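You operate a simulated robot arm through the tools that you are given. There is no shell and no other tool. Be economical: measure what you need, move in short steps, check, and stop when the job is done.

You run a simulated robot arm. Do the job below in one go: nothing can be reset, and whatever is moved stays where it is left.

TASK
Put things in order on the long oak table. At the end: the silver clip is on the orange box (marked "STRING"); the white card bundle (marked "SEEDS") stands where the pink card bundle (marked "ROSES") stood; the blue clip is in the glass bowl; the pink card bundle is in the brown tray (marked "INCOMING"); whatever was shut is shut again. Leave all else as you found it, and nothing knocked over.

Only the result counts: the job must be done as asked and must still hold three seconds after the hand-in. Knocking over, shifting, dropping, spilling or breaking anything else fails it.

THE ROBOT
A 7-joint arm with a two-finger parallel gripper, fixed in place. Base frame: the origin is at the foot of the arm, x ahead of it, y to its left, z up; the work surface is at about z = 0.76. Units: m, rad, N and s.
With the tool pointing down near the work surface it reaches from about 0.3 to 0.7 m from the base axis. Its first joint turns from -1.152 to 1.152 rad. Payload 1.57 kg.
The TCP is the grasp point between the finger pads, 0.03 m short of the fingertips. In the tool frame z runs along the fingers and y along their closing line. The gripper opens to 0.11 m. The fingers are 0.024 m wide and 0.012 m thick; the gripper's body (0.048 by 0.112 m) begins 0.078 m behind the TCP.
Orientation is that of the tool frame in the base frame, as a unit quaternion [w, x, y, z]. With the fingers straight down and closing along the base's y, the tool's x points along the base's -x, its y along +y and its z along -z.

THE INTERFACE
- The arm moves only by the tool arm_command. Its argument "moves" is a list of rows, each a list of 7 numbers: the shift along the base's x, y, z in m, then the turn, a rotation vector about the base's x, y, z in rad, then the closure, from 0 (fully open) to 1 (shut). In form: [[x, y, z, rx, ry, rz, gripper], ...]. A call has 1 to 10 rows; each row is the pose to reach, as a shift and turn from the pose commanded when the call began. A row lasts 0.2 s, in which the tool goes at most 0.05 m and 0.15 rad; a call with a longer step from one row to the next is refused whole, and so is a gripper value outside its range. Where a pose cannot be reached the arm comes as near as it can. A force on the tool above 40 N (or 10 N above the force at the start of the call, whichever is more), or a blocked arm, ends the call early, and 0.2 s more pass. Each finger travels about 0.108 m/s and halts on what it meets, pressing with about 22 N; the grip force reading is that of the motor and also rises with nothing between the fingers. The clock runs only during rows and for 0.2 s after the last one: add rows that repeat a pose to give the fingers time. The reply holds the time, the measured pose of the TCP, the force on the tool along the base axes, the opening and the grip force, in the units named above and with some noise, and new pictures: "pictures" is both (left out), scene, wrist or none.
- Cameras (640 x 400 px; columns grow to the right, rows downward): "scene" is fixed at [0.165, -0.4172, 1.3812]; the picture's right is [0.64, -0.77, 0.00], its down [-0.66, -0.54, -0.51] and it looks along [0.40, 0.33, -0.86] (base axes); focal length 282 px, centre (320, 200). "wrist" rides on the gripper at [0.07, 0.016, -0.141] in the tool frame; the picture's right is [-0.23, 0.97, 0.00], its down [-0.86, -0.20, -0.48] and it looks along [-0.47, -0.11, 0.88] (tool axes); focal length 222 px, centre (320, 200). There is no depth. A picture from a camera that has moved, and an enlarged one, comes with that camera's place and axes in the base frame and with its lens. The place of the scene camera against the robot may be out by one fixed shift of up to 0.018 m in any direction.
- zoom(camera, box): a new picture of the part [left, top, right, bottom] of that camera's present view, enlarged. It takes no simulated time.
- hand_in(): hands the job in; it is judged then, once.

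Work in short steps. Places have to be worked out from the pictures, the camera data and where the tool is seen: move nearer, look again, correct. Check each grasp and each placing, and mend what went wrong. You have 120 turns and 200 pictures in all, those below and enlarged ones among them. Open the gripper and draw the arm clear of the work before you hand the job in, unless the task says otherwise; then end with one line.

The tools are called after "Call:" by a JSON object that holds its "api" and its "payload". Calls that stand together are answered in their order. arm_command: Moves the arm, as the interface text tells. Its arguments: {"type":"object","properties":{"moves":{"type":"array"},"pictures":{"type":"string","enum":["both","scene","wrist","none"]}},"required":["moves"]} The other tools are called the same way: zoom (camera, box) takes an enlarged picture of a part of a camera's view; hand_in () hands the job in.

At the start:

```text
t: 0.0
eef_pos: [0.4107, 0.0252, 1.0005]
tool_rot: [0.0, 0.0, 1.0, 0.0]
ft_force: [0.4, -0.3, 0.5]
grip_width: 0.1101
grip_force: 0.0
```

scene: 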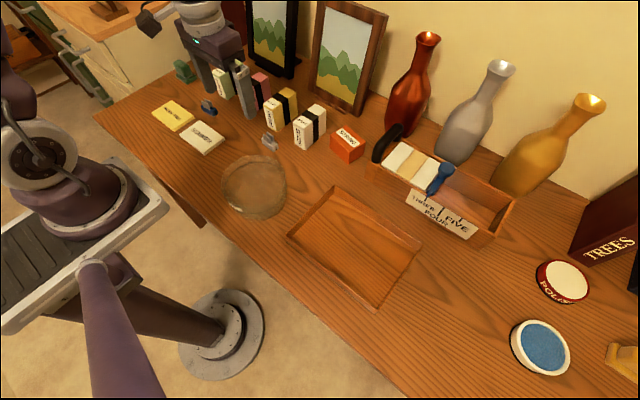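
wrist: 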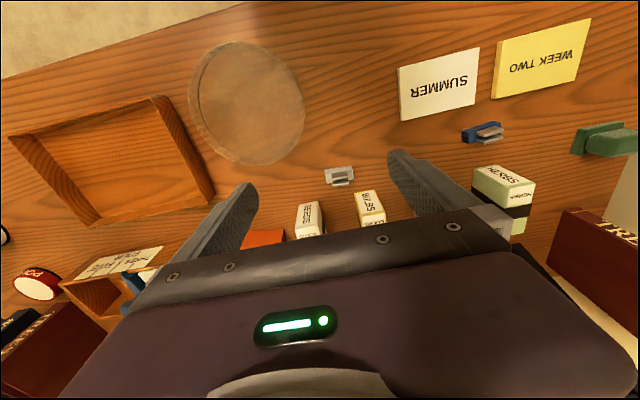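

I'll start by enlarging the cluttered parts of the view to identify the items.

Call:
{"api": "zoom", "payload": {"camera": "scene", "box": [140, 40, 380, 190]}}

Call:
{"api": "zoom", "payload": {"camera": "scene", "box": [200, 120, 520, 320]}}

Call:
{"api": "zoom", "payload": {"camera": "wrist", "box": [220, 100, 640, 360]}}

```text
2.67 times, centred on (260, 115) of scene
camera zoom: at [0.165, -0.4172, 1.3812], right [0.64, -0.77, 0.0], down [-0.66, -0.54, -0.51], along [0.4, 0.33, -0.86], focal length 752 px, centre (480, 427)
```

zoom: 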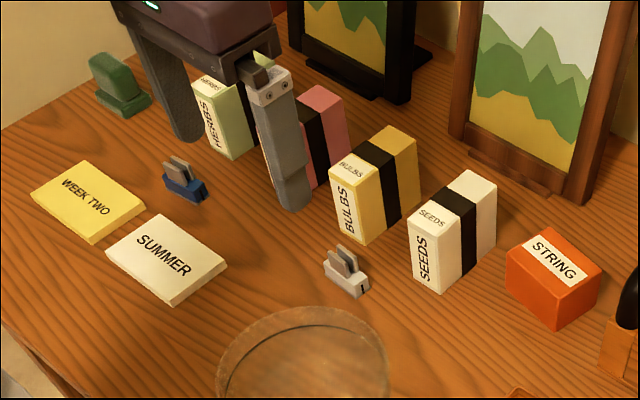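

```text
2.00 times, centred on (360, 220) of scene
camera zoom: at [0.165, -0.4172, 1.3812], right [0.64, -0.77, 0.0], down [-0.66, -0.54, -0.51], along [0.4, 0.33, -0.86], focal length 564 px, centre (240, 160)
```

zoom: 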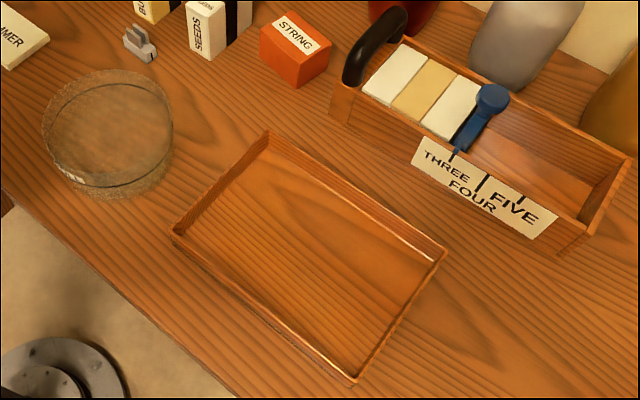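

```text
1.52 times, centred on (430, 230) of wrist
camera zoom: at [0.3404, 0.0402, 1.1427], right [0.23, 0.97, 0.0], down [0.86, -0.2, 0.48], along [0.47, -0.11, -0.88], focal length 338 px, centre (152, 154)
```

zoom: 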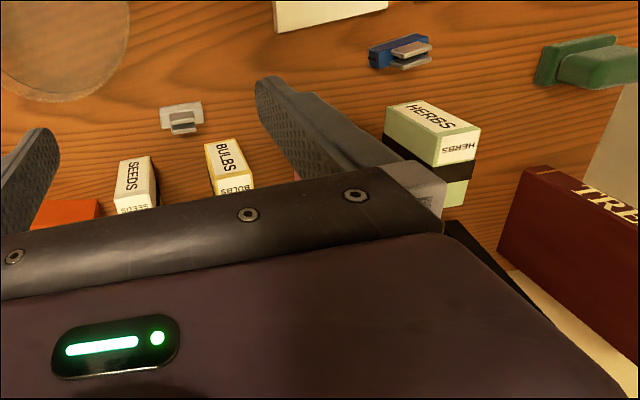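

Next, the bowl and the tray: I need to see whether the bowl is covered and where the tray's mark is.

Call:
{"api": "zoom", "payload": {"camera": "scene", "box": [205, 140, 305, 230]}}

Call:
{"api": "zoom", "payload": {"camera": "wrist", "box": [0, 20, 320, 240]}}

```text
4.44 times, centred on (255, 185) of scene
camera zoom: at [0.165, -0.4172, 1.3812], right [0.64, -0.77, 0.0], down [-0.66, -0.54, -0.51], along [0.4, 0.33, -0.86], focal length 1254 px, centre (609, 267)
```

zoom: 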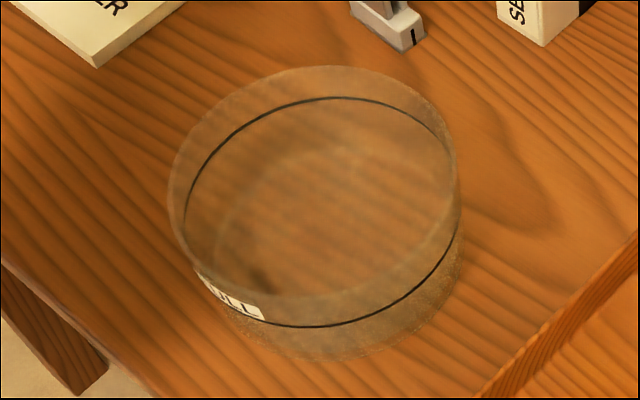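

```text
1.82 times, centred on (160, 130) of wrist
camera zoom: at [0.3404, 0.0402, 1.1427], right [0.23, 0.97, 0.0], down [0.86, -0.2, 0.48], along [0.47, -0.11, -0.88], focal length 404 px, centre (611, 327)
```

zoom: 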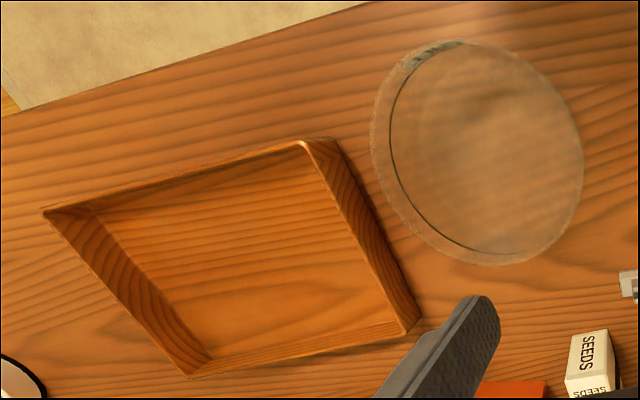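

The four bundles stand in a row (green, pink, yellow, white) with the clips in front. The pink one is hidden behind the gripper, so I'll move forward and up to look down on it.

Call:
{"api": "arm_command", "payload": {"moves": [[0.03, 0.03, 0.02, 0, 0, 0, 0], [0.06, 0.06, 0.04, 0, 0, 0, 0], [0.09, 0.09, 0.05, 0, 0, 0, 0], [0.12, 0.11, 0.06, 0, 0, 0, 0], [0.14, 0.11, 0.06, 0, 0, 0, 0]]}}

```text
t: 1.2
eef_pos: [0.5511, 0.1334, 1.0609]
tool_rot: [0.0, 0.0, 1.0, 0.0]
ft_force: [0.2, 0.0, -0.4]
grip_width: 0.11
grip_force: 0.0
camera wrist: at [0.4817, 0.1497, 1.2032], right [0.23, 0.97, 0.0], down [0.85, -0.2, 0.48], along [0.47, -0.11, -0.88], focal length 222 px, centre (320, 200)
```

scene: 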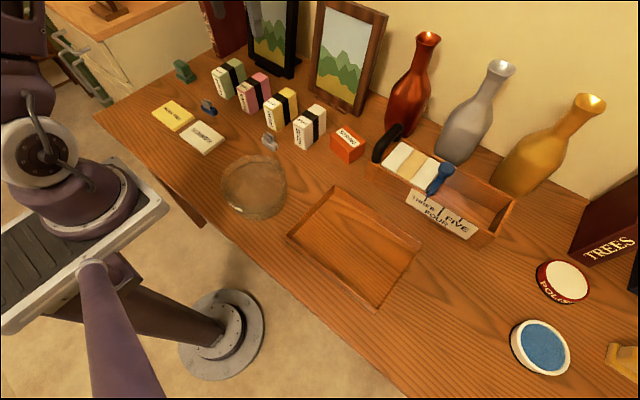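
wrist: 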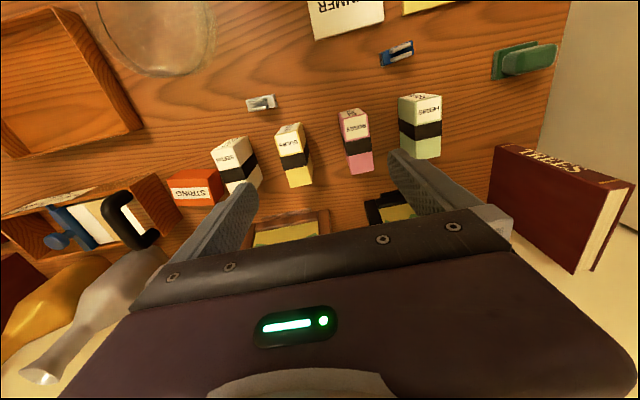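

Now the whole row is in view; I'll enlarge both views to measure it.

Call:
{"api": "zoom", "payload": {"camera": "wrist", "box": [160, 40, 480, 240]}}

Call:
{"api": "zoom", "payload": {"camera": "scene", "box": [160, 40, 380, 180]}}

```text
2.00 times, centred on (320, 140) of wrist
camera zoom: at [0.4817, 0.1497, 1.2032], right [0.23, 0.97, 0.0], down [0.85, -0.2, 0.48], along [0.47, -0.11, -0.88], focal length 444 px, centre (320, 320)
```

zoom: 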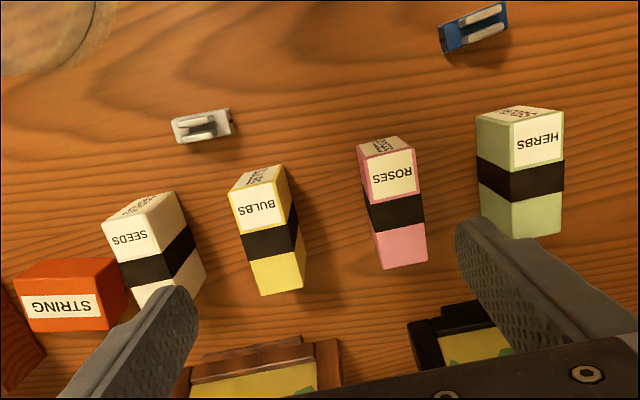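

```text
2.86 times, centred on (270, 110) of scene
camera zoom: at [0.165, -0.4171, 1.3812], right [0.64, -0.77, 0.0], down [-0.66, -0.54, -0.51], along [0.4, 0.33, -0.86], focal length 806 px, centre (463, 457)
```

zoom: 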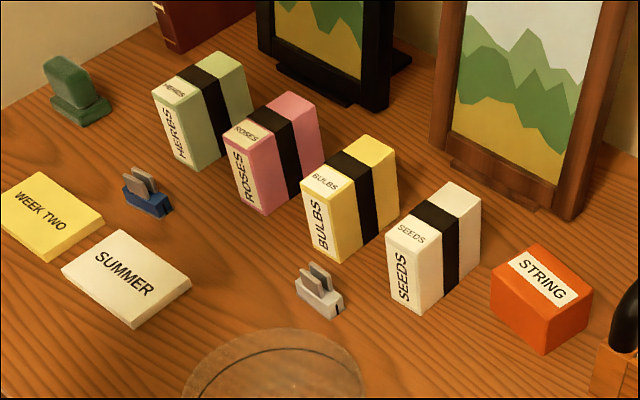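

Pink bundle measured at centre about (0.595, 0.190), 0.037 wide, 0.095 long along x, and 0.073 tall. I'll hover above it with part-opened fingers and check alignment.

Call:
{"api": "arm_command", "payload": {"moves": [[0.02, 0.03, -0.03, 0, 0, 0, 0.2], [0.044, 0.057, -0.06, 0, 0, 0, 0.27], [0.044, 0.057, -0.1, 0, 0, 0, 0.27], [0.044, 0.057, -0.141, 0, 0, 0, 0.27], [0.044, 0.057, -0.141, 0, 0, 0, 0.27]]}}

```text
t: 2.4
eef_pos: [0.5936, 0.1916, 0.9185]
tool_rot: [0.0, 0.0, 1.0, 0.0]
ft_force: [0.3, -0.4, 0.8]
grip_width: 0.0802
grip_force: 0.1
camera wrist: at [0.5241, 0.2066, 1.061], right [0.23, 0.97, 0.0], down [0.85, -0.2, 0.48], along [0.47, -0.11, -0.88], focal length 222 px, centre (320, 200)
```

scene: 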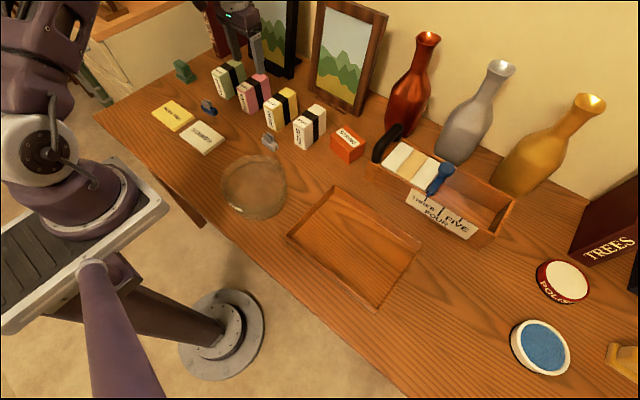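
wrist: 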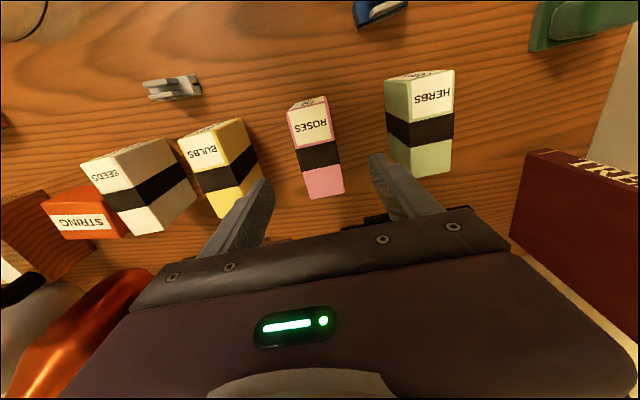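

The bundle sits centred between the fingers (centre ≈ y 0.189). Descending straight down and closing.

Call:
{"api": "arm_command", "payload": {"moves": [[0, -0.002, -0.04, 0, 0, 0, 0.27], [0, -0.002, -0.08, 0, 0, 0, 0.27], [0, -0.002, -0.118, 0, 0, 0, 0.27], [0, -0.002, -0.118, 0, 0, 0, 0.27], [0, -0.002, -0.118, 0, 0, 0, 0.6], [0, -0.002, -0.118, 0, 0, 0, 0.9], [0, -0.002, -0.118, 0, 0, 0, 0.9]]}}

```text
t: 4.0
eef_pos: [0.5937, 0.1896, 0.8015]
tool_rot: [0.0, 0.0, 1.0, 0.0]
ft_force: [-1.3, 0.5, 0.8]
grip_width: 0.0397
grip_force: 21.8
camera wrist: at [0.523, 0.2049, 0.9438], right [0.23, 0.97, 0.0], down [0.86, -0.2, 0.48], along [0.47, -0.11, -0.88], focal length 222 px, centre (320, 200)
```

scene: 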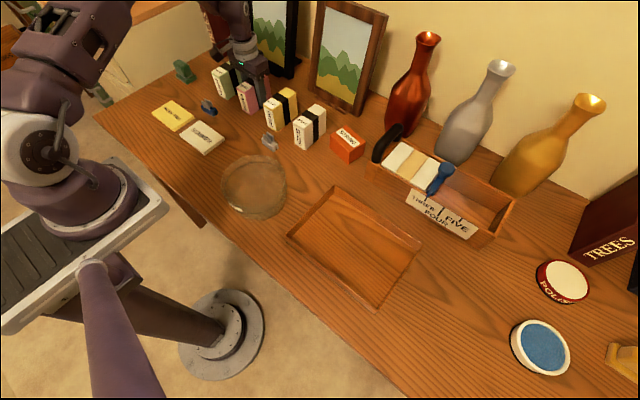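
wrist: 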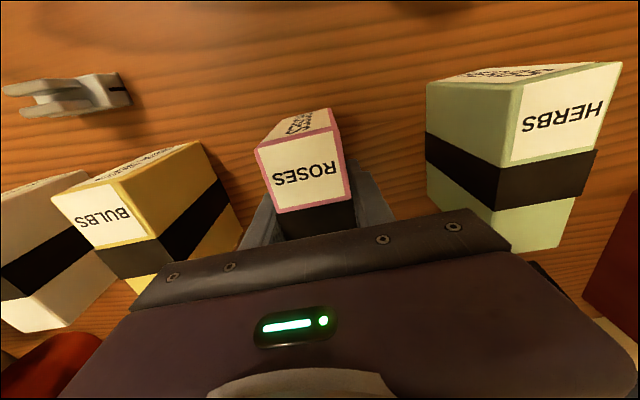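

Grip is firm (width 0.040, 22 N) with the TCP at (0.5937, 0.1896, 0.8015), which I'll use as the slot for the white bundle. Lifting straight up and moving back.

Call:
{"api": "arm_command", "payload": {"moves": [[0, 0, 0.03, 0, 0, 0, 0.9], [0, 0, 0.07, 0, 0, 0, 0.9], [0, 0, 0.12, 0, 0, 0, 0.9], [-0.01, -0.02, 0.16, 0, 0, 0, 0.9], [-0.03, -0.06, 0.18, 0, 0, 0, 0.9], [-0.05, -0.105, 0.18, 0, 0, 0, 0.9], [-0.07, -0.15, 0.18, 0, 0, 0, 0.9], [-0.09, -0.195, 0.18, 0, 0, 0, 0.9], [-0.11, -0.24, 0.18, 0, 0, 0, 0.9], [-0.13, -0.285, 0.18, 0, 0, 0, 0.9]]}}

```text
t: 6.2
eef_pos: [0.4642, -0.0971, 0.9813]
tool_rot: [0.001, 0.0, 1.0, 0.0]
ft_force: [-0.3, 0.1, -1.8]
grip_width: 0.0398
grip_force: 21.9
camera wrist: at [0.3944, -0.0808, 1.1234], right [0.23, 0.97, 0.0], down [0.85, -0.2, 0.48], along [0.47, -0.11, -0.88], focal length 222 px, centre (320, 200)
```

scene: 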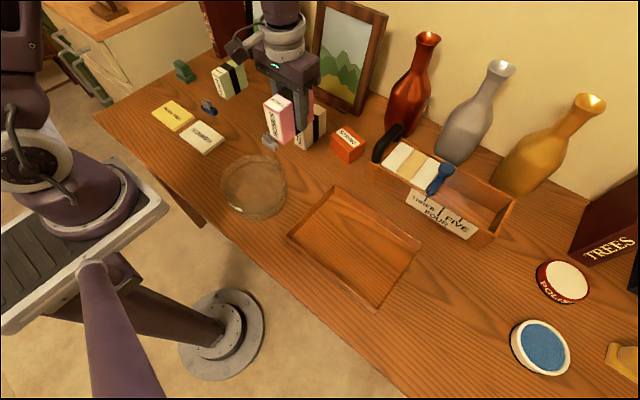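
wrist: 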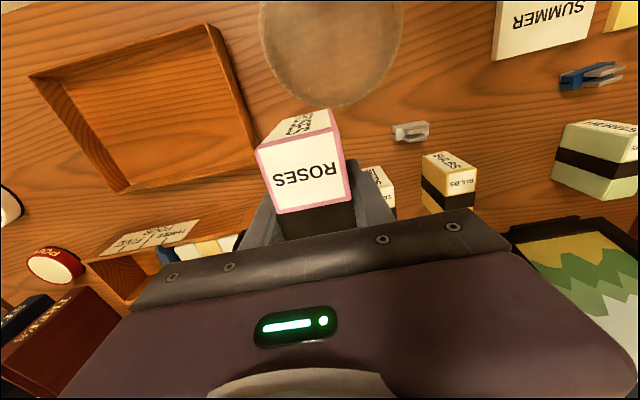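

Held securely. Carrying it on to above the tray centre, about (0.396, -0.325).

Call:
{"api": "arm_command", "payload": {"moves": [[-0.015, -0.046, 0, 0, 0, 0, 0.9], [-0.03, -0.092, 0, 0, 0, 0, 0.9], [-0.045, -0.138, 0, 0, 0, 0, 0.9], [-0.06, -0.184, 0, 0, 0, 0, 0.9], [-0.068, -0.228, 0, 0, 0, 0, 0.9], [-0.068, -0.228, -0.04, 0, 0, 0, 0.9], [-0.068, -0.228, -0.07, 0, 0, 0, 0.9], [-0.068, -0.228, -0.07, 0, 0, 0, 0.9]]}}

```text
t: 8.0
eef_pos: [0.3964, -0.3234, 0.9116]
tool_rot: [-0.001, 0.0, 1.0, -0.001]
ft_force: [0.7, -0.7, -1.5]
grip_width: 0.0398
grip_force: 22.0
camera wrist: at [0.3263, -0.3083, 1.0526], right [0.23, 0.97, 0.0], down [0.86, -0.2, 0.48], along [0.47, -0.11, -0.88], focal length 222 px, centre (320, 200)
```

scene: 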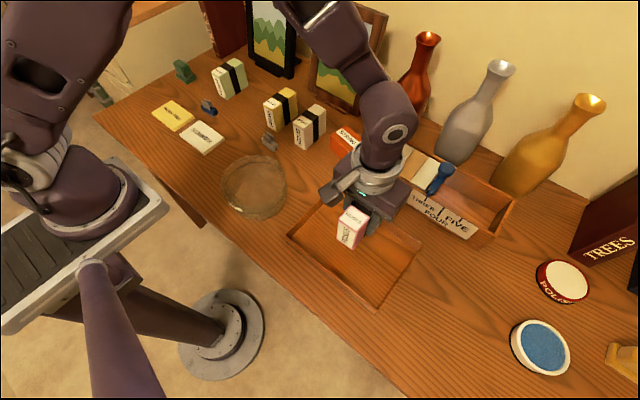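
wrist: 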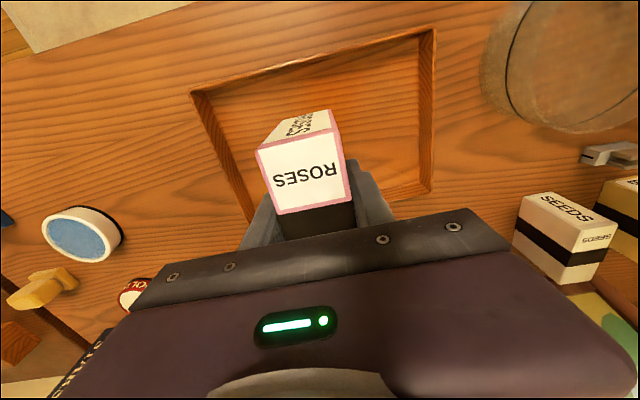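

Well inside the tray (x 0.31–0.49, y -0.45 to -0.19). Lowering slowly until the force shows contact.

Call:
{"api": "arm_command", "payload": {"moves": [[0, 0, -0.04, 0, 0, 0, 0.9], [0, 0, -0.075, 0, 0, 0, 0.9], [0, 0, -0.09, 0, 0, 0, 0.9], [0, 0, -0.096, 0, 0, 0, 0.9], [0, 0, -0.1, 0, 0, 0, 0.9], [0, 0, -0.103, 0, 0, 0, 0.9]], "pictures": "scene"}}

```text
t: 9.4
eef_pos: [0.3976, -0.3235, 0.8078]
tool_rot: [0.0, 0.0, 1.0, 0.0]
ft_force: [0.2, 0.1, -1.5]
grip_width: 0.0401
grip_force: 22.1
```

scene: 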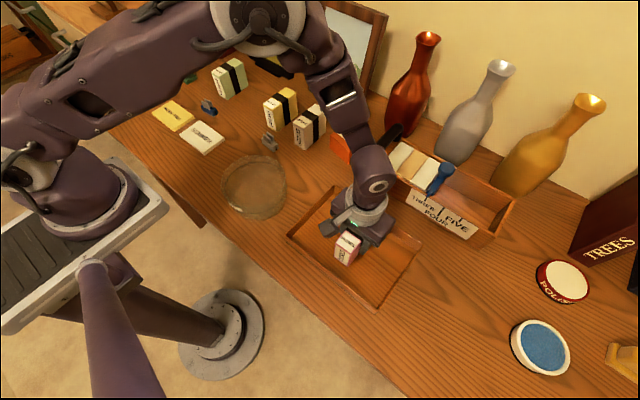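

No contact yet (force is still just the weight); I'll go down in 1.5 mm steps.

Call:
{"api": "arm_command", "payload": {"moves": [[0, 0, -0.0015, 0, 0, 0, 0.9], [0, 0, -0.003, 0, 0, 0, 0.9], [0, 0, -0.003, 0, 0, 0, 0.9]], "pictures": "none"}}

```text
t: 10.2
eef_pos: [0.3968, -0.3233, 0.8063]
tool_rot: [0.001, 0.0, 1.0, -0.001]
ft_force: [-0.5, 4.1, 22.0]
grip_width: 0.0401
grip_force: 22.4
```

Contact felt (22 N up). Releasing, then rising straight up.

Call:
{"api": "arm_command", "payload": {"moves": [[0, 0, 0.001, 0, 0, 0, 0.9], [0, 0, 0.001, 0, 0, 0, 0.5], [0, 0, 0.001, 0, 0, 0, 0.3], [0, 0, 0.001, 0, 0, 0, 0.3], [0, 0, 0.04, 0, 0, 0, 0.3], [0, 0, 0.08, 0, 0, 0, 0.3], [0, 0, 0.13, 0, 0, 0, 0.3], [0, 0, 0.17, 0, 0, 0, 0.3]]}}

```text
t: 12.0
eef_pos: [0.3966, -0.3234, 0.9752]
tool_rot: [0.0, 0.0, 1.0, 0.0]
ft_force: [0.0, -0.4, -0.4]
grip_width: 0.0767
grip_force: 0.0
camera wrist: at [0.3277, -0.3083, 1.1176], right [0.23, 0.97, 0.0], down [0.86, -0.2, 0.48], along [0.47, -0.11, -0.88], focal length 222 px, centre (320, 200)
```

scene: 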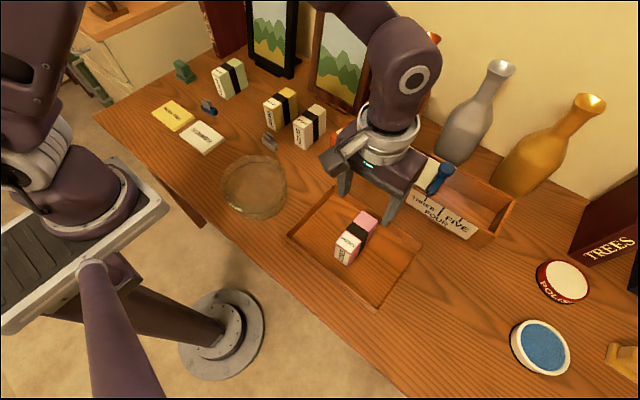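
wrist: 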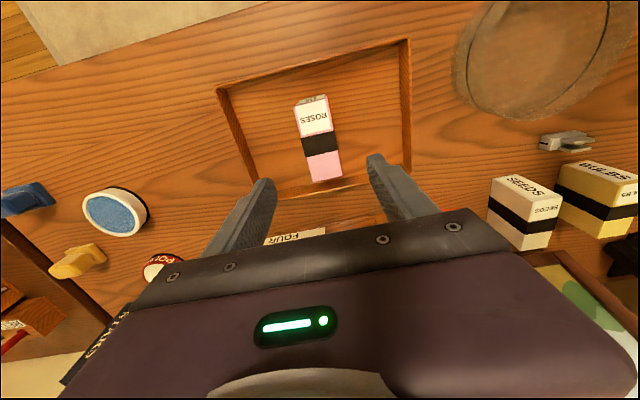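

Pink stands upright in the tray. Now to a hover over the white bundle, roughly (0.595, -0.03), y first then x to stay clear of the bottles.

Call:
{"api": "arm_command", "payload": {"moves": [[0, 0.04, 0.02, 0, 0, 0, 0.27], [0.01, 0.085, 0.03, 0, 0, 0, 0.27], [0.03, 0.13, 0.03, 0, 0, 0, 0.27], [0.055, 0.17, 0.03, 0, 0, 0, 0.27], [0.08, 0.21, 0.03, 0, 0, 0, 0.27], [0.11, 0.25, 0.03, 0, 0, 0, 0.27], [0.145, 0.28, 0.03, 0, 0, 0, 0.27], [0.175, 0.293, 0.01, 0, 0, 0, 0.27], [0.198, 0.293, -0.02, 0, 0, 0, 0.27], [0.198, 0.293, -0.02, 0, 0, 0, 0.27]], "pictures": "wrist"}}

```text
t: 14.2
eef_pos: [0.5949, -0.0298, 0.9551]
tool_rot: [0.0, 0.0, 1.0, 0.0]
ft_force: [-0.5, 0.6, 0.1]
grip_width: 0.0804
grip_force: 0.0
camera wrist: at [0.5251, -0.0142, 1.0974], right [0.23, 0.97, 0.0], down [0.86, -0.2, 0.48], along [0.47, -0.11, -0.88], focal length 222 px, centre (320, 200)
```

wrist: 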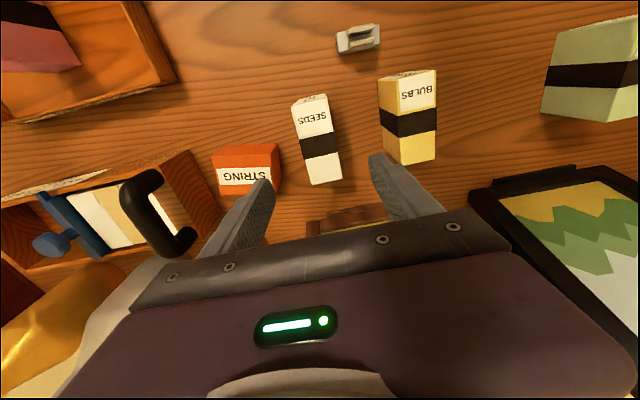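

Call:
{"api": "zoom", "payload": {"camera": "wrist", "box": [200, 0, 456, 224]}}

```text
1.79 times, centred on (328, 112) of wrist
camera zoom: at [0.5251, -0.0142, 1.0974], right [0.23, 0.97, 0.0], down [0.86, -0.2, 0.48], along [0.47, -0.11, -0.88], focal length 397 px, centre (306, 357)
```

zoom: 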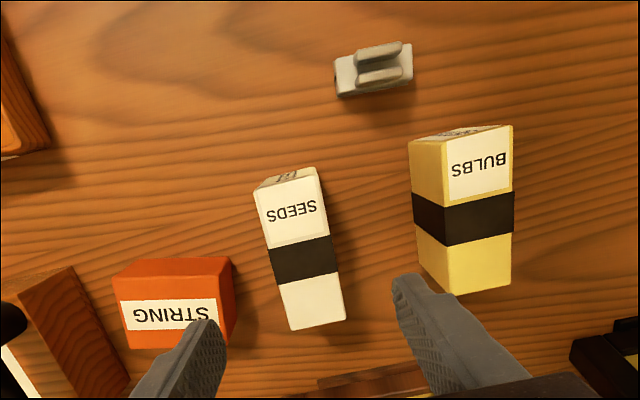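

White bundle centre ≈ (0.593, -0.032), aligned with x; the orange box leaves ~37 mm on its -y side, so I'll narrow the opening to 0.06, descend part way, and check.

Call:
{"api": "arm_command", "payload": {"moves": [[-0.001, -0.002, -0.03, 0, 0, 0, 0.45], [-0.001, -0.002, -0.06, 0, 0, 0, 0.45], [-0.001, -0.002, -0.075, 0, 0, 0, 0.45], [-0.001, -0.002, -0.075, 0, 0, 0, 0.45]], "pictures": "wrist"}}

```text
t: 15.2
eef_pos: [0.5925, -0.033, 0.8796]
tool_rot: [0.0, 0.001, 1.0, 0.0]
ft_force: [-0.5, -0.4, 0.0]
grip_width: 0.0604
grip_force: 0.1
camera wrist: at [0.523, -0.0171, 1.0222], right [0.23, 0.97, 0.0], down [0.86, -0.2, 0.48], along [0.47, -0.11, -0.88], focal length 222 px, centre (320, 200)
```

wrist: 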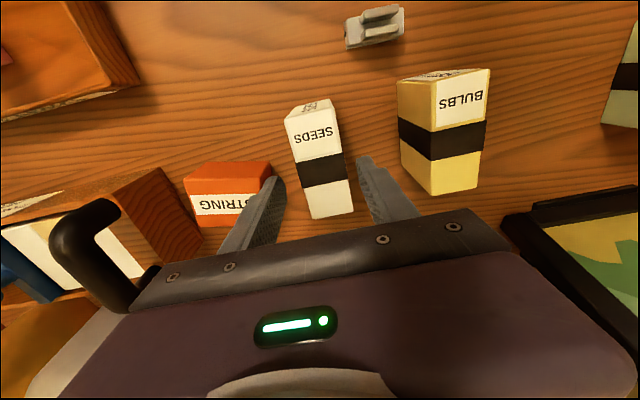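

Centred with clearance on both sides. Descending and gripping.

Call:
{"api": "arm_command", "payload": {"moves": [[0.0015, 0.001, -0.03, 0, 0, 0, 0.45], [0.0015, 0.001, -0.06, 0, 0, 0, 0.45], [0.0015, 0.001, -0.078, 0, 0, 0, 0.45], [0.0015, 0.001, -0.078, 0, 0, 0, 0.45], [0.0015, 0.001, -0.078, 0, 0, 0, 0.7], [0.0015, 0.001, -0.078, 0, 0, 0, 0.9], [0.0015, 0.001, -0.078, 0, 0, 0, 0.9]], "pictures": "wrist"}}

```text
t: 16.8
eef_pos: [0.5935, -0.0311, 0.803]
tool_rot: [0.0, 0.0, 1.0, 0.0]
ft_force: [0.7, -0.2, -0.5]
grip_width: 0.0398
grip_force: 22.2
camera wrist: at [0.5248, -0.0158, 0.9451], right [0.23, 0.97, 0.0], down [0.86, -0.2, 0.48], along [0.47, -0.11, -0.88], focal length 222 px, centre (320, 200)
```

wrist: 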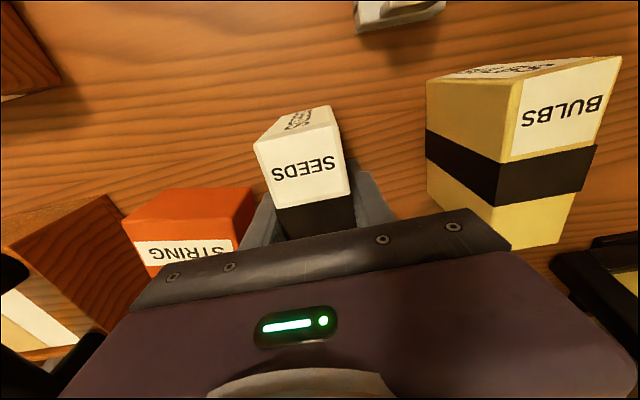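

Held identically to the pink one (about 2 mm nearer the base in the grip). Lifting and carrying it over the yellow bundle to a hover above the pink slot.

Call:
{"api": "arm_command", "payload": {"moves": [[0, 0, 0.04, 0, 0, 0, 0.9], [0, 0, 0.08, 0, 0, 0, 0.9], [0, 0, 0.13, 0, 0, 0, 0.9], [0, 0.02, 0.165, 0, 0, 0, 0.9], [0.001, 0.065, 0.165, 0, 0, 0, 0.9], [0.002, 0.11, 0.165, 0, 0, 0, 0.9], [0.002, 0.155, 0.165, 0, 0, 0, 0.9], [0.002, 0.195, 0.165, 0, 0, 0, 0.9], [0.002, 0.221, 0.155, 0, 0, 0, 0.9], [0.002, 0.221, 0.13, 0, 0, 0, 0.9]]}}

```text
t: 19.0
eef_pos: [0.5961, 0.191, 0.9331]
tool_rot: [0.0, 0.0, 1.0, -0.001]
ft_force: [0.7, -0.2, -1.5]
grip_width: 0.04
grip_force: 22.5
camera wrist: at [0.5267, 0.2053, 1.075], right [0.23, 0.97, 0.0], down [0.86, -0.2, 0.48], along [0.47, -0.11, -0.88], focal length 222 px, centre (320, 200)
```

scene: 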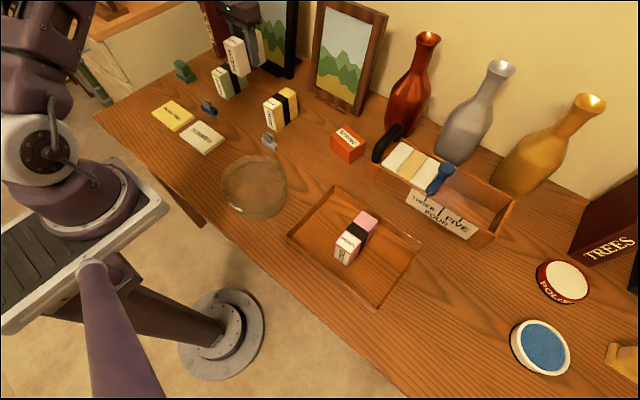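
wrist: 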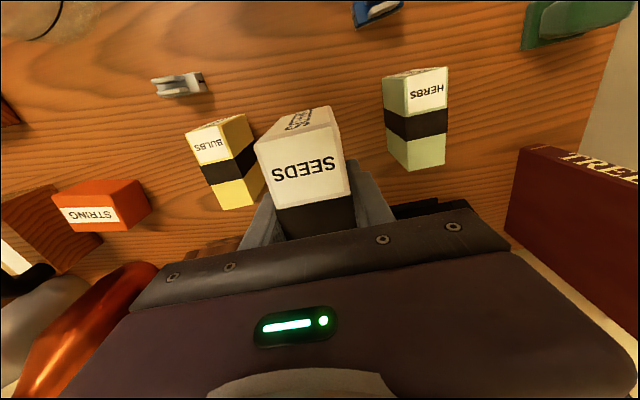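

Directly above the slot. Lowering to just above the table, then in fine steps to contact near z 0.802.

Call:
{"api": "arm_command", "payload": {"moves": [[-0.0005, -0.001, -0.04, 0, 0, 0, 0.9], [-0.0005, -0.001, -0.085, 0, 0, 0, 0.9], [-0.0005, -0.001, -0.115, 0, 0, 0, 0.9], [-0.0005, -0.001, -0.126, 0, 0, 0, 0.9], [-0.0005, -0.001, -0.128, 0, 0, 0, 0.9], [-0.0005, -0.001, -0.1295, 0, 0, 0, 0.9], [-0.0005, -0.001, -0.1305, 0, 0, 0, 0.9]], "pictures": "wrist"}}

```text
t: 20.6
eef_pos: [0.5969, 0.1895, 0.803]
tool_rot: [0.002, 0.0, 1.0, 0.0]
ft_force: [-2.4, -0.3, 12.4]
grip_width: 0.0397
grip_force: 22.2
camera wrist: at [0.5265, 0.2046, 0.945], right [0.23, 0.97, 0.0], down [0.85, -0.2, 0.48], along [0.47, -0.11, -0.88], focal length 222 px, centre (320, 200)
```

wrist: 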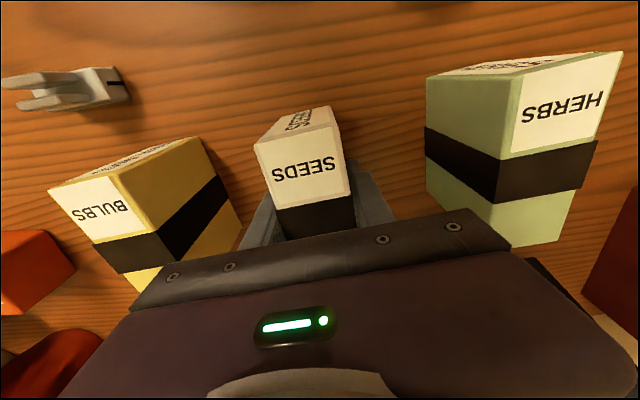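

Contact (12 N). Releasing to 0.075 and rising, then moving back to view the clips.

Call:
{"api": "arm_command", "payload": {"moves": [[0, 0, 0.0005, 0, 0, 0, 0.6], [0, 0, 0.0005, 0, 0, 0, 0.32], [0, 0, 0.0005, 0, 0, 0, 0.32], [0, 0, 0.04, 0, 0, 0, 0.32], [0, 0, 0.085, 0, 0, 0, 0.32], [0, 0, 0.13, 0, 0, 0, 0.3], [-0.04, 0.02, 0.14, 0, 0, 0, 0.3], [-0.08, 0.05, 0.14, 0, 0, 0, 0.3], [-0.11, 0.08, 0.14, 0, 0, 0, 0.3], [-0.11, 0.08, 0.14, 0, 0, 0, 0.3]]}}

```text
t: 22.8
eef_pos: [0.4847, 0.2691, 0.9425]
tool_rot: [0.0, 0.0, 1.0, 0.0]
ft_force: [0.7, -0.1, 0.0]
grip_width: 0.077
grip_force: 0.1
camera wrist: at [0.4156, 0.2844, 1.0851], right [0.23, 0.97, 0.0], down [0.85, -0.2, 0.48], along [0.47, -0.11, -0.88], focal length 222 px, centre (320, 200)
```

scene: 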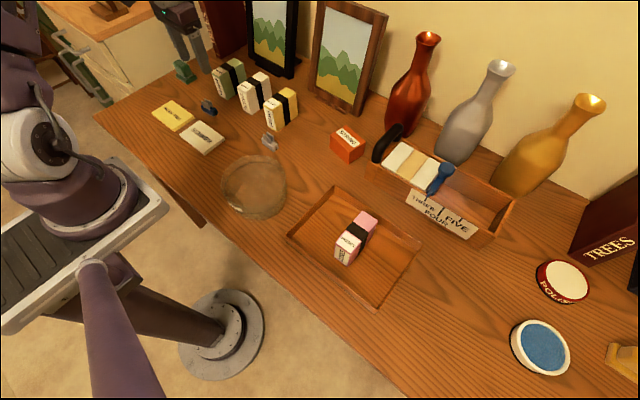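
wrist: 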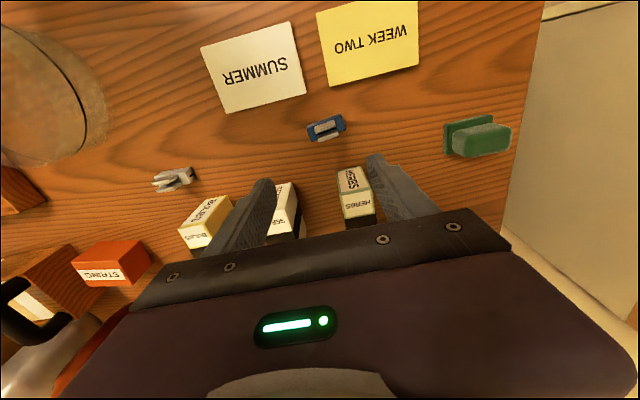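

The white bundle stands in the slot. Enlarging the blue clip from both cameras.

Call:
{"api": "zoom", "payload": {"camera": "wrist", "box": [286, 100, 366, 150]}}

Call:
{"api": "zoom", "payload": {"camera": "scene", "box": [180, 85, 308, 165]}}

```text
8.00 times, centred on (326, 125) of wrist
camera zoom: at [0.4156, 0.2844, 1.0851], right [0.23, 0.97, 0.0], down [0.85, -0.2, 0.48], along [0.47, -0.11, -0.88], focal length 1777 px, centre (272, 800)
```

zoom: 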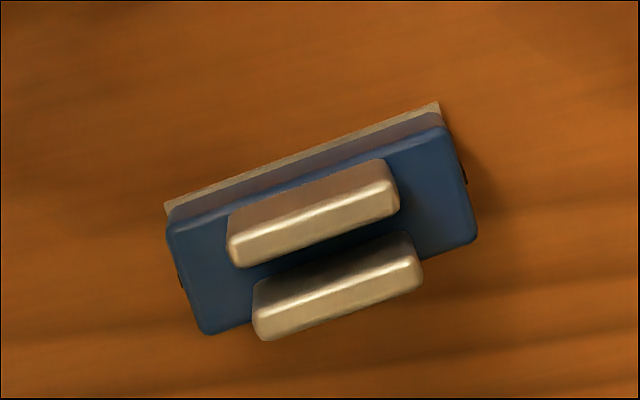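

```text
5.00 times, centred on (244, 125) of scene
camera zoom: at [0.165, -0.4171, 1.3812], right [0.64, -0.77, 0.0], down [-0.66, -0.54, -0.51], along [0.4, 0.33, -0.86], focal length 1411 px, centre (700, 575)
```

zoom: 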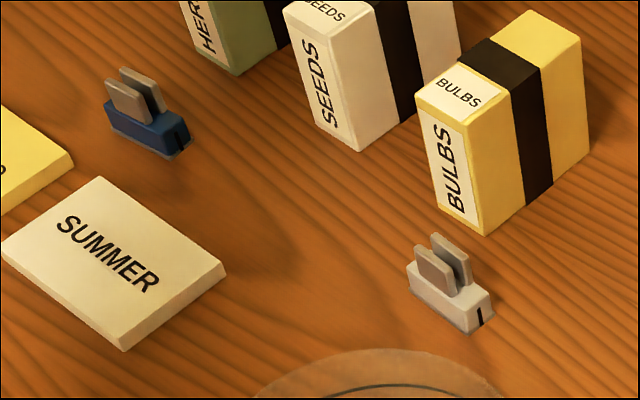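

The blue clip is about 52 mm long along y, 20 mm wide, centred near (0.477, 0.279), so I can grip it by its ends without turning. Going down part way to check alignment.

Call:
{"api": "arm_command", "payload": {"moves": [[-0.008, 0.009, -0.03, 0, 0, 0, 0.25], [-0.008, 0.009, -0.07, 0, 0, 0, 0.2], [-0.008, 0.009, -0.1, 0, 0, 0, 0.2], [-0.008, 0.009, -0.1, 0, 0, 0, 0.2]]}}

```text
t: 23.8
eef_pos: [0.4766, 0.2779, 0.8428]
tool_rot: [0.0, 0.0, 1.0, 0.0]
ft_force: [-0.7, -0.1, 0.1]
grip_width: 0.0879
grip_force: 0.0
camera wrist: at [0.408, 0.2934, 0.984], right [0.23, 0.97, 0.0], down [0.85, -0.2, 0.48], along [0.47, -0.11, -0.88], focal length 222 px, centre (320, 200)
```

scene: 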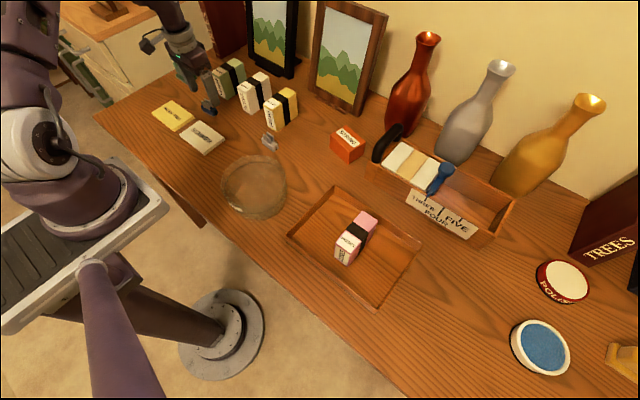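
wrist: 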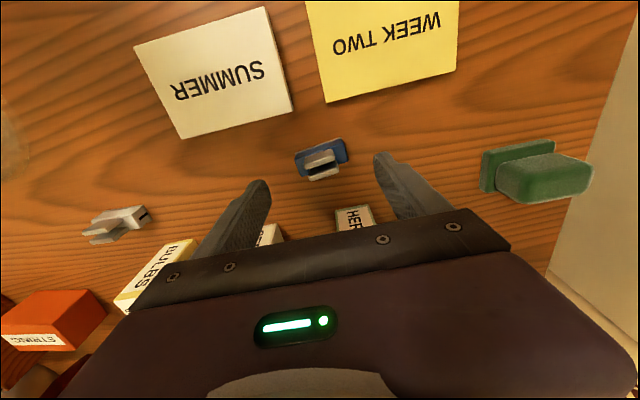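

Clip confirmed at (0.476, 0.2785). Descending to z 0.793 and closing.

Call:
{"api": "arm_command", "payload": {"moves": [[0, 0.0005, -0.025, 0, 0, 0, 0.2], [0, 0.0005, -0.043, 0, 0, 0, 0.2], [0, 0.0005, -0.0495, 0, 0, 0, 0.2], [0, 0.0005, -0.0495, 0, 0, 0, 0.35], [0, 0.0005, -0.0495, 0, 0, 0, 0.5], [0, 0.0005, -0.0495, 0, 0, 0, 0.7], [0, 0.0005, -0.0495, 0, 0, 0, 0.7]], "pictures": "wrist"}}

```text
t: 25.4
eef_pos: [0.4773, 0.2782, 0.7926]
tool_rot: [0.0, 0.0, 1.0, 0.001]
ft_force: [-0.3, 0.1, -0.3]
grip_width: 0.05
grip_force: 22.2
camera wrist: at [0.4082, 0.294, 0.9347], right [0.23, 0.97, 0.0], down [0.86, -0.2, 0.48], along [0.47, -0.11, -0.88], focal length 222 px, centre (320, 200)
```

wrist: 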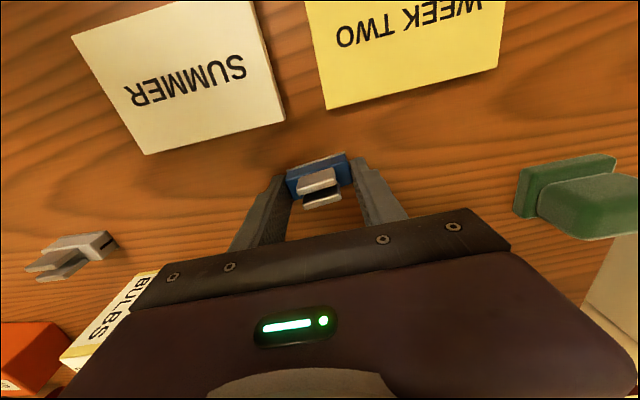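

Gripped by the ends (0.050, 22 N). Lifting and carrying toward the bowl, stopping short to see it from above.

Call:
{"api": "arm_command", "payload": {"moves": [[0, 0, 0.04, 0, 0, 0, 0.7], [0, 0, 0.09, 0, 0, 0, 0.7], [-0.01, -0.02, 0.13, 0, 0, 0, 0.7], [-0.02, -0.06, 0.15, 0, 0, 0, 0.7], [-0.03, -0.1, 0.16, 0, 0, 0, 0.7], [-0.045, -0.145, 0.16, 0, 0, 0, 0.7], [-0.06, -0.19, 0.16, 0, 0, 0, 0.7], [-0.075, -0.235, 0.16, 0, 0, 0, 0.7], [-0.09, -0.275, 0.16, 0, 0, 0, 0.7], [-0.09, -0.275, 0.16, 0, 0, 0, 0.7]]}}

```text
t: 27.6
eef_pos: [0.3856, 0.0033, 0.9544]
tool_rot: [0.0, 0.0, 1.0, 0.001]
ft_force: [0.4, 0.9, -0.6]
grip_width: 0.0504
grip_force: 21.9
camera wrist: at [0.3165, 0.0186, 1.0957], right [0.23, 0.97, 0.0], down [0.86, -0.2, 0.48], along [0.47, -0.11, -0.88], focal length 222 px, centre (320, 200)
```

scene: 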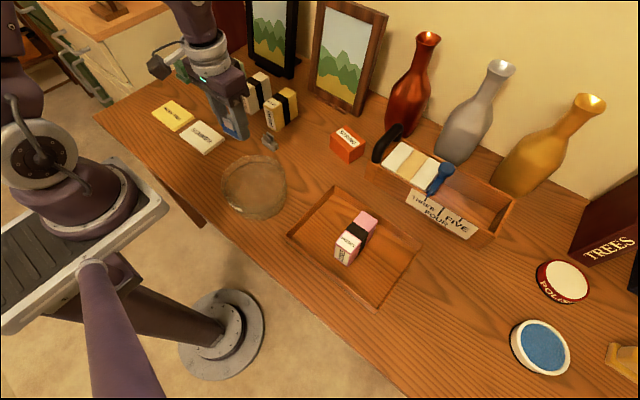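
wrist: 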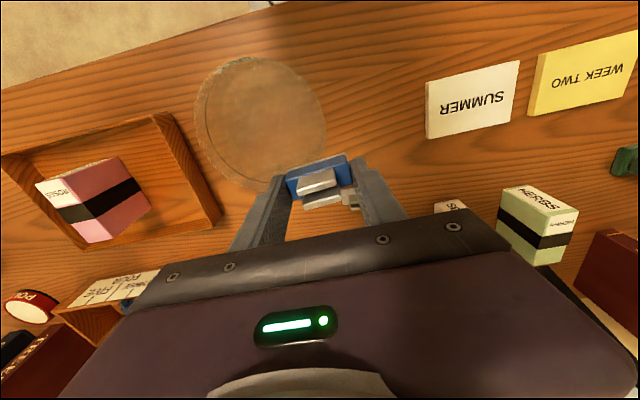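

The bowl looks uniformly hazy, so I need to know if there is a flat cover on it; enlarging from both cameras.

Call:
{"api": "zoom", "payload": {"camera": "wrist", "box": [170, 30, 350, 200]}}

Call:
{"api": "zoom", "payload": {"camera": "scene", "box": [215, 145, 295, 225]}}

```text
2.35 times, centred on (260, 115) of wrist
camera zoom: at [0.3165, 0.0186, 1.0957], right [0.23, 0.97, 0.0], down [0.86, -0.2, 0.48], along [0.47, -0.11, -0.88], focal length 523 px, centre (461, 400)
```

zoom: 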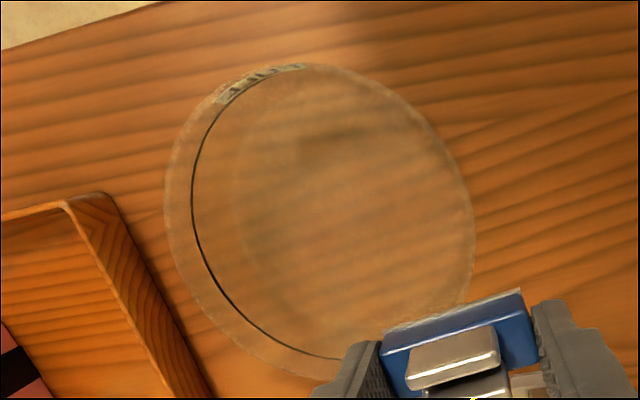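

```text
5.00 times, centred on (255, 185) of scene
camera zoom: at [0.165, -0.4172, 1.3812], right [0.64, -0.77, 0.0], down [-0.66, -0.54, -0.51], along [0.4, 0.33, -0.86], focal length 1411 px, centre (645, 275)
```

zoom: 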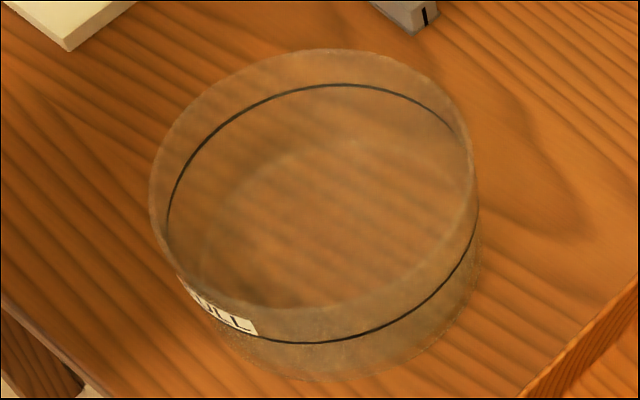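

The bowl is open: its floor ring and inner wall with a "FULL" line are visible. Centre ≈ (0.350, -0.060), inner radius ~0.075. Moving above it.

Call:
{"api": "arm_command", "payload": {"moves": [[-0.018, -0.032, 0, 0, 0, 0, 0.7], [-0.036, -0.063, 0, 0, 0, 0, 0.7], [-0.036, -0.063, -0.03, 0, 0, 0, 0.7], [-0.036, -0.063, -0.06, 0, 0, 0, 0.7], [-0.036, -0.063, -0.06, 0, 0, 0, 0.7]]}}

```text
t: 28.8
eef_pos: [0.3509, -0.0593, 0.8932]
tool_rot: [0.0, 0.0, 1.0, 0.0]
ft_force: [0.7, 1.0, -0.6]
grip_width: 0.0499
grip_force: 21.9
camera wrist: at [0.2809, -0.0446, 1.0352], right [0.23, 0.97, 0.0], down [0.85, -0.2, 0.48], along [0.47, -0.11, -0.88], focal length 222 px, centre (320, 200)
```

scene: 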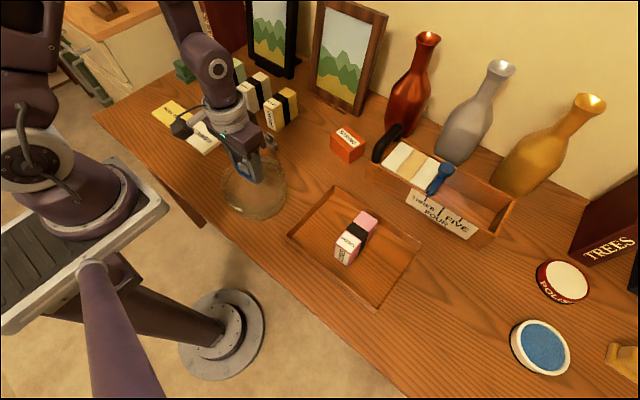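
wrist: 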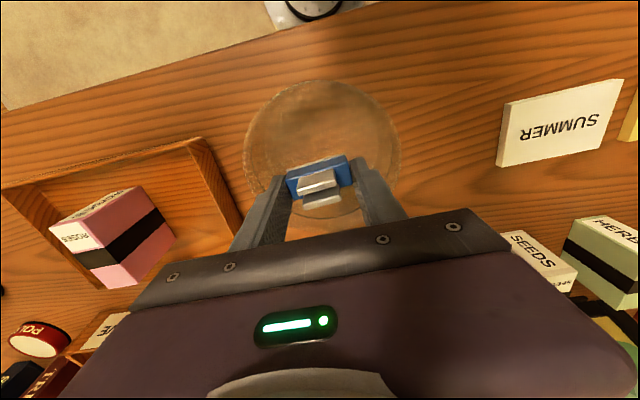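

Centred over the bowl. Lowering in to 20 mm above the expected floor and watching the force.

Call:
{"api": "arm_command", "payload": {"moves": [[0, 0, -0.02, 0, 0, 0, 0.7], [0, 0, -0.04, 0, 0, 0, 0.7], [0, 0, -0.055, 0, 0, 0, 0.7], [0, 0, -0.07, 0, 0, 0, 0.7], [0, 0, -0.08, 0, 0, 0, 0.7]]}}

```text
t: 30.0
eef_pos: [0.3518, -0.0597, 0.813]
tool_rot: [0.001, 0.001, 1.0, 0.0]
ft_force: [-0.9, 0.1, -0.7]
grip_width: 0.0498
grip_force: 21.9
camera wrist: at [0.2826, -0.0444, 0.9547], right [0.23, 0.97, 0.0], down [0.85, -0.2, 0.48], along [0.47, -0.11, -0.88], focal length 222 px, centre (320, 200)
```

scene: 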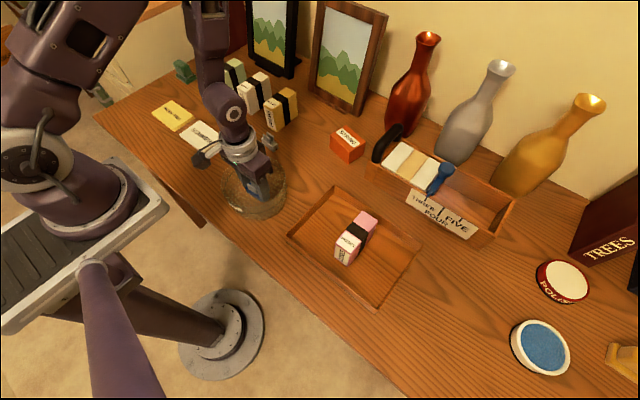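
wrist: 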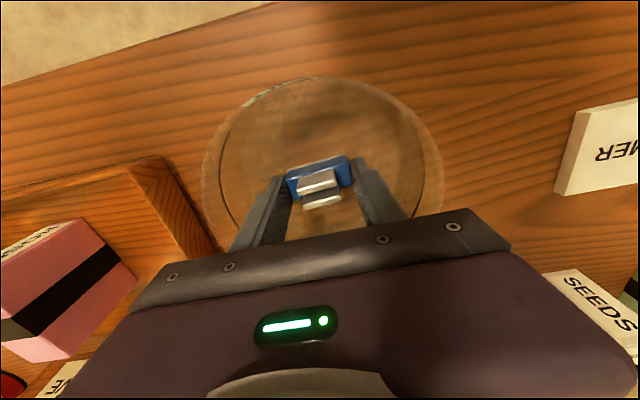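

Inside the bowl with no contact. Lowering in small steps to the floor.

Call:
{"api": "arm_command", "payload": {"moves": [[0, 0, -0.005, 0, 0, 0, 0.7], [0, 0, -0.009, 0, 0, 0, 0.7], [0, 0, -0.011, 0, 0, 0, 0.7], [0, 0, -0.0125, 0, 0, 0, 0.7], [0, 0, -0.0125, 0, 0, 0, 0.7]], "pictures": "none"}}

```text
t: 31.2
eef_pos: [0.3512, -0.0594, 0.8013]
tool_rot: [0.0, -0.001, 1.0, -0.001]
ft_force: [-0.7, 2.1, 12.9]
grip_width: 0.0497
grip_force: 21.7
```

Contact at z ≈ 0.801 (13 N). Releasing gently with a small opening, then lifting out.

Call:
{"api": "arm_command", "payload": {"moves": [[0, 0, 0.0005, 0, 0, 0, 0.5], [0, 0, 0.0005, 0, 0, 0, 0.35], [0, 0, 0.0005, 0, 0, 0, 0.35], [0, 0, 0.03, 0, 0, 0, 0.35], [0, 0, 0.07, 0, 0, 0, 0.35], [0, 0, 0.11, 0, 0, 0, 0.35], [0, 0, 0.15, 0, 0, 0, 0.35], [0.02, 0.03, 0.16, 0, 0, 0, 0.35], [0.05, 0.06, 0.16, 0, 0, 0, 0.3], [0.08, 0.09, 0.16, 0, 0, 0, 0.3]]}}

```text
t: 33.4
eef_pos: [0.4322, 0.0319, 0.9603]
tool_rot: [0.001, 0.0, 1.0, 0.0]
ft_force: [0.5, -0.6, -0.3]
grip_width: 0.077
grip_force: 0.0
camera wrist: at [0.3633, 0.0468, 1.1024], right [0.23, 0.97, 0.0], down [0.86, -0.2, 0.48], along [0.47, -0.11, -0.88], focal length 222 px, centre (320, 200)
```

scene: 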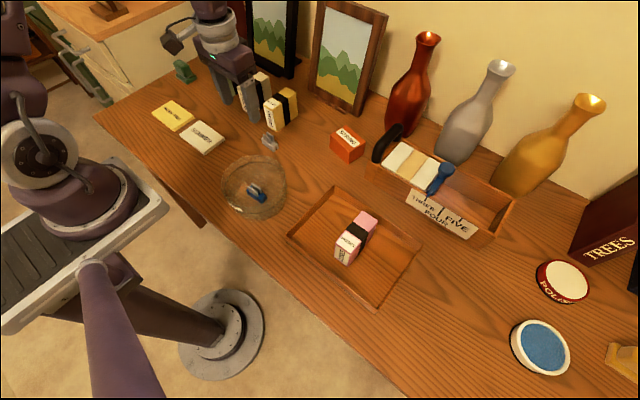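
wrist: 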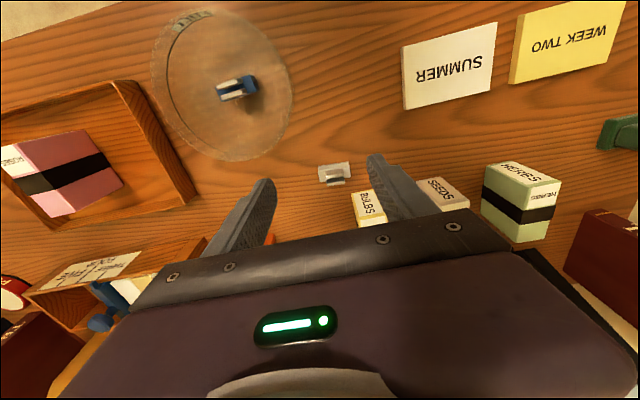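

Blue clip is in the bowl. Now enlarging the silver clip.

Call:
{"api": "zoom", "payload": {"camera": "wrist", "box": [294, 150, 374, 200]}}

```text
8.00 times, centred on (334, 175) of wrist
camera zoom: at [0.3633, 0.0468, 1.1024], right [0.23, 0.97, 0.0], down [0.86, -0.2, 0.48], along [0.47, -0.11, -0.88], focal length 1777 px, centre (208, 400)
```

zoom: 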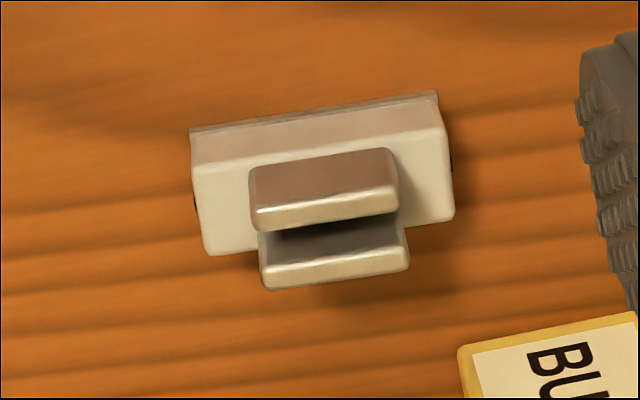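

Silver clip centred at (0.498, 0.039), yawed about 4°. Moving over it with a matching small turn, stopping at z 0.845 to check.

Call:
{"api": "arm_command", "payload": {"moves": [[0.03, 0.004, -0.03, 0, 0, -0.035, 0.25], [0.066, 0.007, -0.05, 0, 0, -0.07, 0.2], [0.066, 0.007, -0.09, 0, 0, -0.07, 0.2], [0.066, 0.007, -0.115, 0, 0, -0.07, 0.2], [0.066, 0.007, -0.115, 0, 0, -0.07, 0.2]], "pictures": "wrist"}}

```text
t: 34.6
eef_pos: [0.4977, 0.0372, 0.8452]
tool_rot: [0.001, 0.035, 0.999, -0.001]
ft_force: [-0.2, -0.3, -0.3]
grip_width: 0.0879
grip_force: 0.1
camera wrist: at [0.4298, 0.0577, 0.9872], right [0.29, 0.96, 0.0], down [0.84, -0.26, 0.48], along [0.46, -0.14, -0.88], focal length 222 px, centre (320, 200)
```

wrist: 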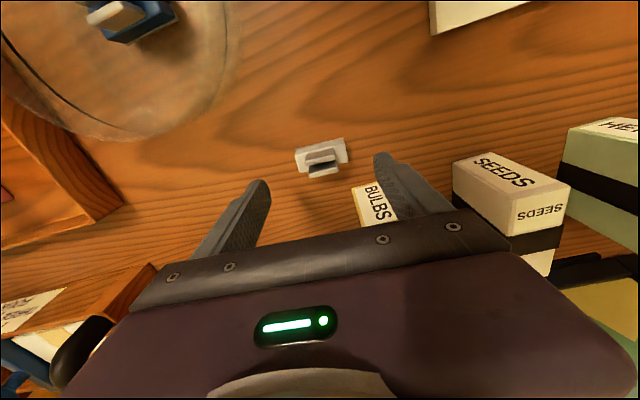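

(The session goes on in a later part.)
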